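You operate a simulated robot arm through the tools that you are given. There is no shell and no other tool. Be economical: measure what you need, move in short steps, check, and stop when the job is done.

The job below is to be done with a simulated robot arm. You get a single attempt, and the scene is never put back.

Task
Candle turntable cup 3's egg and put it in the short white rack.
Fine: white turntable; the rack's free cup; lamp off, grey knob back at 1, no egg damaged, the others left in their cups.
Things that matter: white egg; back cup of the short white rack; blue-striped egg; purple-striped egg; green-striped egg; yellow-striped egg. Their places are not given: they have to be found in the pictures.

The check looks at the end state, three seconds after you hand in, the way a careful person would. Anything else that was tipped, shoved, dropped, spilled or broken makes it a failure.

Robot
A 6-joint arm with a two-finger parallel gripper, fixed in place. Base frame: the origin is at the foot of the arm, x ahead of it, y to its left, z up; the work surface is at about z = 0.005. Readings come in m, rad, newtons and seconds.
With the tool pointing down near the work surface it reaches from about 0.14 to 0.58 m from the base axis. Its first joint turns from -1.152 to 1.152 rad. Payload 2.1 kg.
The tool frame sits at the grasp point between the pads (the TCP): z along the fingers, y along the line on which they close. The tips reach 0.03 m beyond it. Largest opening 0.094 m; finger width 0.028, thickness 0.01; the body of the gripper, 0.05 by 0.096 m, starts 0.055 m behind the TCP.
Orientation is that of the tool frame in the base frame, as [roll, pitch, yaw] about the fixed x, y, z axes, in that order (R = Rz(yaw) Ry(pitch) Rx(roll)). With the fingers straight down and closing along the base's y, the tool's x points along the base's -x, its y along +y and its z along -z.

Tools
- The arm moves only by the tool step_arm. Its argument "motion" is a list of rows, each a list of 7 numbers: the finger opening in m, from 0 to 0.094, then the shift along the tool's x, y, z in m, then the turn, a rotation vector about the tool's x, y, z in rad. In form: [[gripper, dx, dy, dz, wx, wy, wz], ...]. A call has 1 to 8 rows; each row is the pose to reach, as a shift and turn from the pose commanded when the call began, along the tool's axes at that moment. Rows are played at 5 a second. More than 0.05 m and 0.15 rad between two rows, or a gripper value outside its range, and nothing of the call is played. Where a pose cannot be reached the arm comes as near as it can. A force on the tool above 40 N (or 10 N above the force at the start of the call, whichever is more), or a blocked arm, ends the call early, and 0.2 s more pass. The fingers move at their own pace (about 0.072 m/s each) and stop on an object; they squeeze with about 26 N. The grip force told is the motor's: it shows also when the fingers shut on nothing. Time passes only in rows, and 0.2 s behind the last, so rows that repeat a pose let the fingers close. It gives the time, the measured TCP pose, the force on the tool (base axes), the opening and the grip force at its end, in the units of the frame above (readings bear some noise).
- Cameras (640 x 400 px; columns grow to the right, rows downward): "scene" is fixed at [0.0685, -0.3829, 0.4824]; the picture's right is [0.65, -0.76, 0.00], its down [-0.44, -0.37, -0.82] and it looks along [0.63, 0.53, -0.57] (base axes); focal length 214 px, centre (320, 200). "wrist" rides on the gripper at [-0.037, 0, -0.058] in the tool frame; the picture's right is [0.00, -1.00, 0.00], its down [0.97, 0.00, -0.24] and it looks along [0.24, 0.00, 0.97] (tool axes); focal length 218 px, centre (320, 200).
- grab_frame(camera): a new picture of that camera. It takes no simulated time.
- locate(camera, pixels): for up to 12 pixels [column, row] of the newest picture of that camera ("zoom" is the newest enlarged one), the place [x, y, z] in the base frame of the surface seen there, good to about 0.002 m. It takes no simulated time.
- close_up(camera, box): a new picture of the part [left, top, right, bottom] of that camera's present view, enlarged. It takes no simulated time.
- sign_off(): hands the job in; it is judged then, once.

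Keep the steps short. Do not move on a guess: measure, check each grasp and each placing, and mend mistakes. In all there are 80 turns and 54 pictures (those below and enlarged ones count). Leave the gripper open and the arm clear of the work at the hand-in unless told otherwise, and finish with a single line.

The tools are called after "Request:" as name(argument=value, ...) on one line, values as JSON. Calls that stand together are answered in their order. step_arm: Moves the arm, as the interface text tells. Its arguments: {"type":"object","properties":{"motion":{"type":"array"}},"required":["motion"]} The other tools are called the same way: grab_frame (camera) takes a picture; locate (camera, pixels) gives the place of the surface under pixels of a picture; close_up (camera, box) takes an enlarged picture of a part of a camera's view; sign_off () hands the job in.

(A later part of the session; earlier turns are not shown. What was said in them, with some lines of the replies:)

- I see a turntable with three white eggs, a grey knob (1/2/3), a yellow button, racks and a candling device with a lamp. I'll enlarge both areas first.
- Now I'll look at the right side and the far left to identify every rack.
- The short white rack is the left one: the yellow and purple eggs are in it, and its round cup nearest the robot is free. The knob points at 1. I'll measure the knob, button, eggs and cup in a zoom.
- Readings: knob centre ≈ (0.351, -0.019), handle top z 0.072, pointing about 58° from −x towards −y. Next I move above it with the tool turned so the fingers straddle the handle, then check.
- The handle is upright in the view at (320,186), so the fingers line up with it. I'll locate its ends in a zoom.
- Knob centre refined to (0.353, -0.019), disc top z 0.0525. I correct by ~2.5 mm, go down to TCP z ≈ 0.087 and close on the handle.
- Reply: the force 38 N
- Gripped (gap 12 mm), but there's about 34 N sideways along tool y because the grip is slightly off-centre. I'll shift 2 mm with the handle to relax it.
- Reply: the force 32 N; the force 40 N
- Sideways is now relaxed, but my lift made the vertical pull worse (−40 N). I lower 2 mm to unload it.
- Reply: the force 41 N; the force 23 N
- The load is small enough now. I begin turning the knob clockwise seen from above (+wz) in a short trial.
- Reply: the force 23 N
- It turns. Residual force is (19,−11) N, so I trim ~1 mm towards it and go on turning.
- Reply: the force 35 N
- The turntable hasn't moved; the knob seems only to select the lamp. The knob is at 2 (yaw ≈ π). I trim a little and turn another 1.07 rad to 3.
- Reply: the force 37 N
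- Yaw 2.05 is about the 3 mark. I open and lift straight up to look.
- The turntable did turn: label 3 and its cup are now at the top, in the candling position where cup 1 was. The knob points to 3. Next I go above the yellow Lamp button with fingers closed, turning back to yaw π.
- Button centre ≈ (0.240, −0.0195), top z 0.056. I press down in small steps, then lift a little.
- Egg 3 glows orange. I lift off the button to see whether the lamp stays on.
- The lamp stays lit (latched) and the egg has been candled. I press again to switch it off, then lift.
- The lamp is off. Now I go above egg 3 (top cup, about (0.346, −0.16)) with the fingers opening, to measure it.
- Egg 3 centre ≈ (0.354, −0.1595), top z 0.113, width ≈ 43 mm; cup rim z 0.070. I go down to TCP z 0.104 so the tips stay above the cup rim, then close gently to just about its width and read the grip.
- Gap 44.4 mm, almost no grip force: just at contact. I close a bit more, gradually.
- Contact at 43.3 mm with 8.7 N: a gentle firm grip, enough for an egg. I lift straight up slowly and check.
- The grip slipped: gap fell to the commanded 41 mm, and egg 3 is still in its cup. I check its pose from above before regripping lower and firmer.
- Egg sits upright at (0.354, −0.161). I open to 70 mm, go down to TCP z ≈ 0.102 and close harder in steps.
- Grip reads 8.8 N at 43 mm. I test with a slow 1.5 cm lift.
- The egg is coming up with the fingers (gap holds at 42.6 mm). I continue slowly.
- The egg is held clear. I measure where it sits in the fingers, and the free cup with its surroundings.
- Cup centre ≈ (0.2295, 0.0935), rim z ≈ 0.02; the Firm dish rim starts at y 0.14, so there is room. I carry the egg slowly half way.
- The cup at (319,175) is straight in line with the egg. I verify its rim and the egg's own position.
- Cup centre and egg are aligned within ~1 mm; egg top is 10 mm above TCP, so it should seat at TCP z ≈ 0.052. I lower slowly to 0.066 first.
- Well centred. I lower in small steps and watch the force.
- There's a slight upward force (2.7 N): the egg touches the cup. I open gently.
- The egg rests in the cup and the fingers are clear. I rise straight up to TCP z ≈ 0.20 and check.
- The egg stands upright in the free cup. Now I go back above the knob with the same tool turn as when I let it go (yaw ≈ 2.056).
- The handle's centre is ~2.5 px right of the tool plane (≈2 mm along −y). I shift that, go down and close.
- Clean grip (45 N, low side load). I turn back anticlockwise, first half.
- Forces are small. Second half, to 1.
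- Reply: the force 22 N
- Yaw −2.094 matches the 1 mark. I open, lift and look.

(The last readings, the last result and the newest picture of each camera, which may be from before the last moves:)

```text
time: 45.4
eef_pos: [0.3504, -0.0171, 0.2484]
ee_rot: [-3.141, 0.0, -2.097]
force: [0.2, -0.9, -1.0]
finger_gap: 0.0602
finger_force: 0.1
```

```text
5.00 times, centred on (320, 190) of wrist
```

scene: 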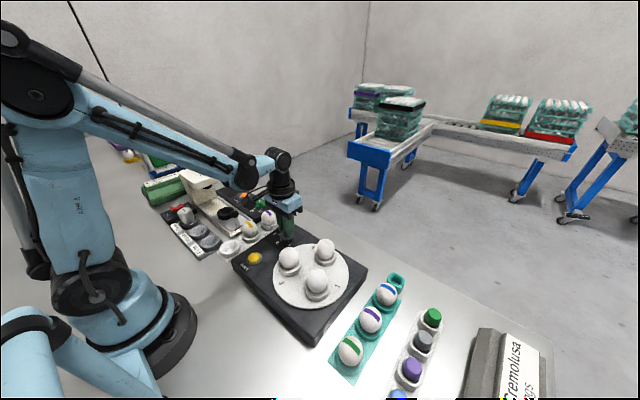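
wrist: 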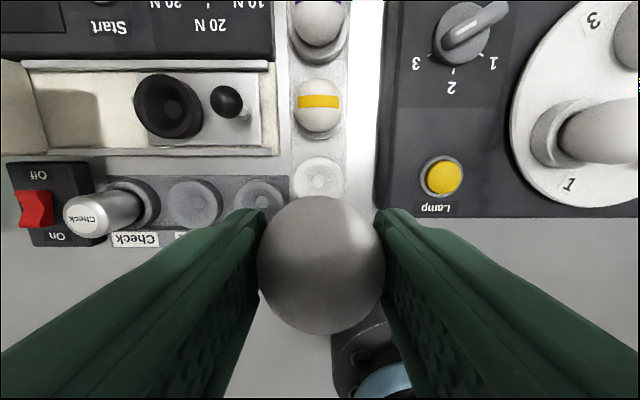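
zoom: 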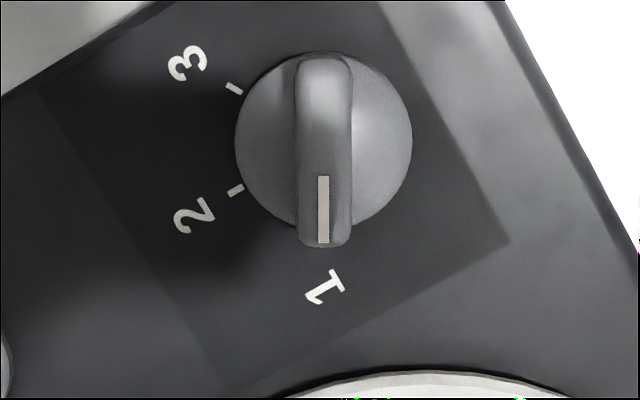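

The knob is at 1, the turntable is back with cup 3 empty, the lamp is off, and the other eggs are in place. I raise the arm well clear and take one last full look.

Request:
step_arm(motion=[[0.08, 0, 0, -0.04, 0, 0, 0], [0.09, 0, 0, -0.08, 0, 0, 0], [0.09, 0, 0, -0.12, 0, 0, 0], [0.09, 0, 0, -0.12, 0, 0, 0]])

Request:
grab_frame(camera="scene")

Request:
close_up(camera="scene", box=[200, 190, 300, 270])

```text
time: 46.4
eef_pos: [0.3507, -0.0205, 0.3672]
ee_rot: [3.141, 0.0, -2.099]
force: [0.0, 0.6, 0.2]
finger_gap: 0.0899
finger_force: 0.2
```

```text
18 pictures are left
```

scene: 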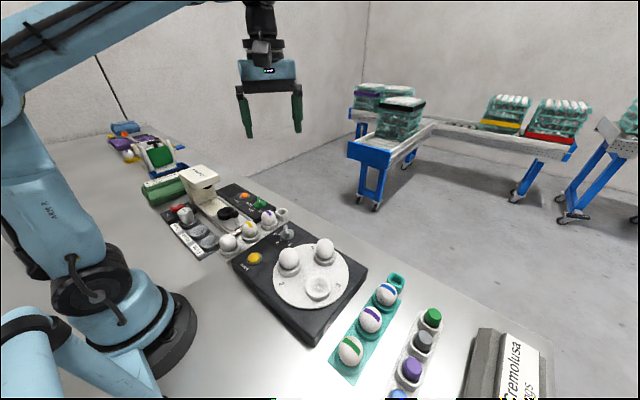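

```text
5.00 times, centred on (250, 230) of scene
```

zoom: 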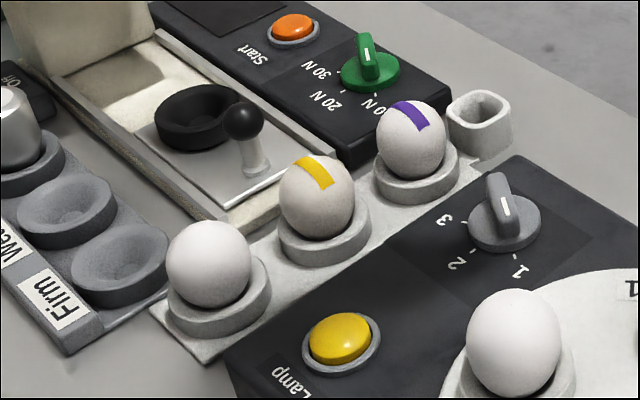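

Everything is as it should be, so I hand in.

Request:
sign_off()

```text
The job is handed in.
```

Egg 3 was candled (it glowed orange) and now stands upright in the short white rack's only free cup, the one nearest the arm; the lamp is off, the knob is at 1, and no other egg moved from its cup or looks damaged.
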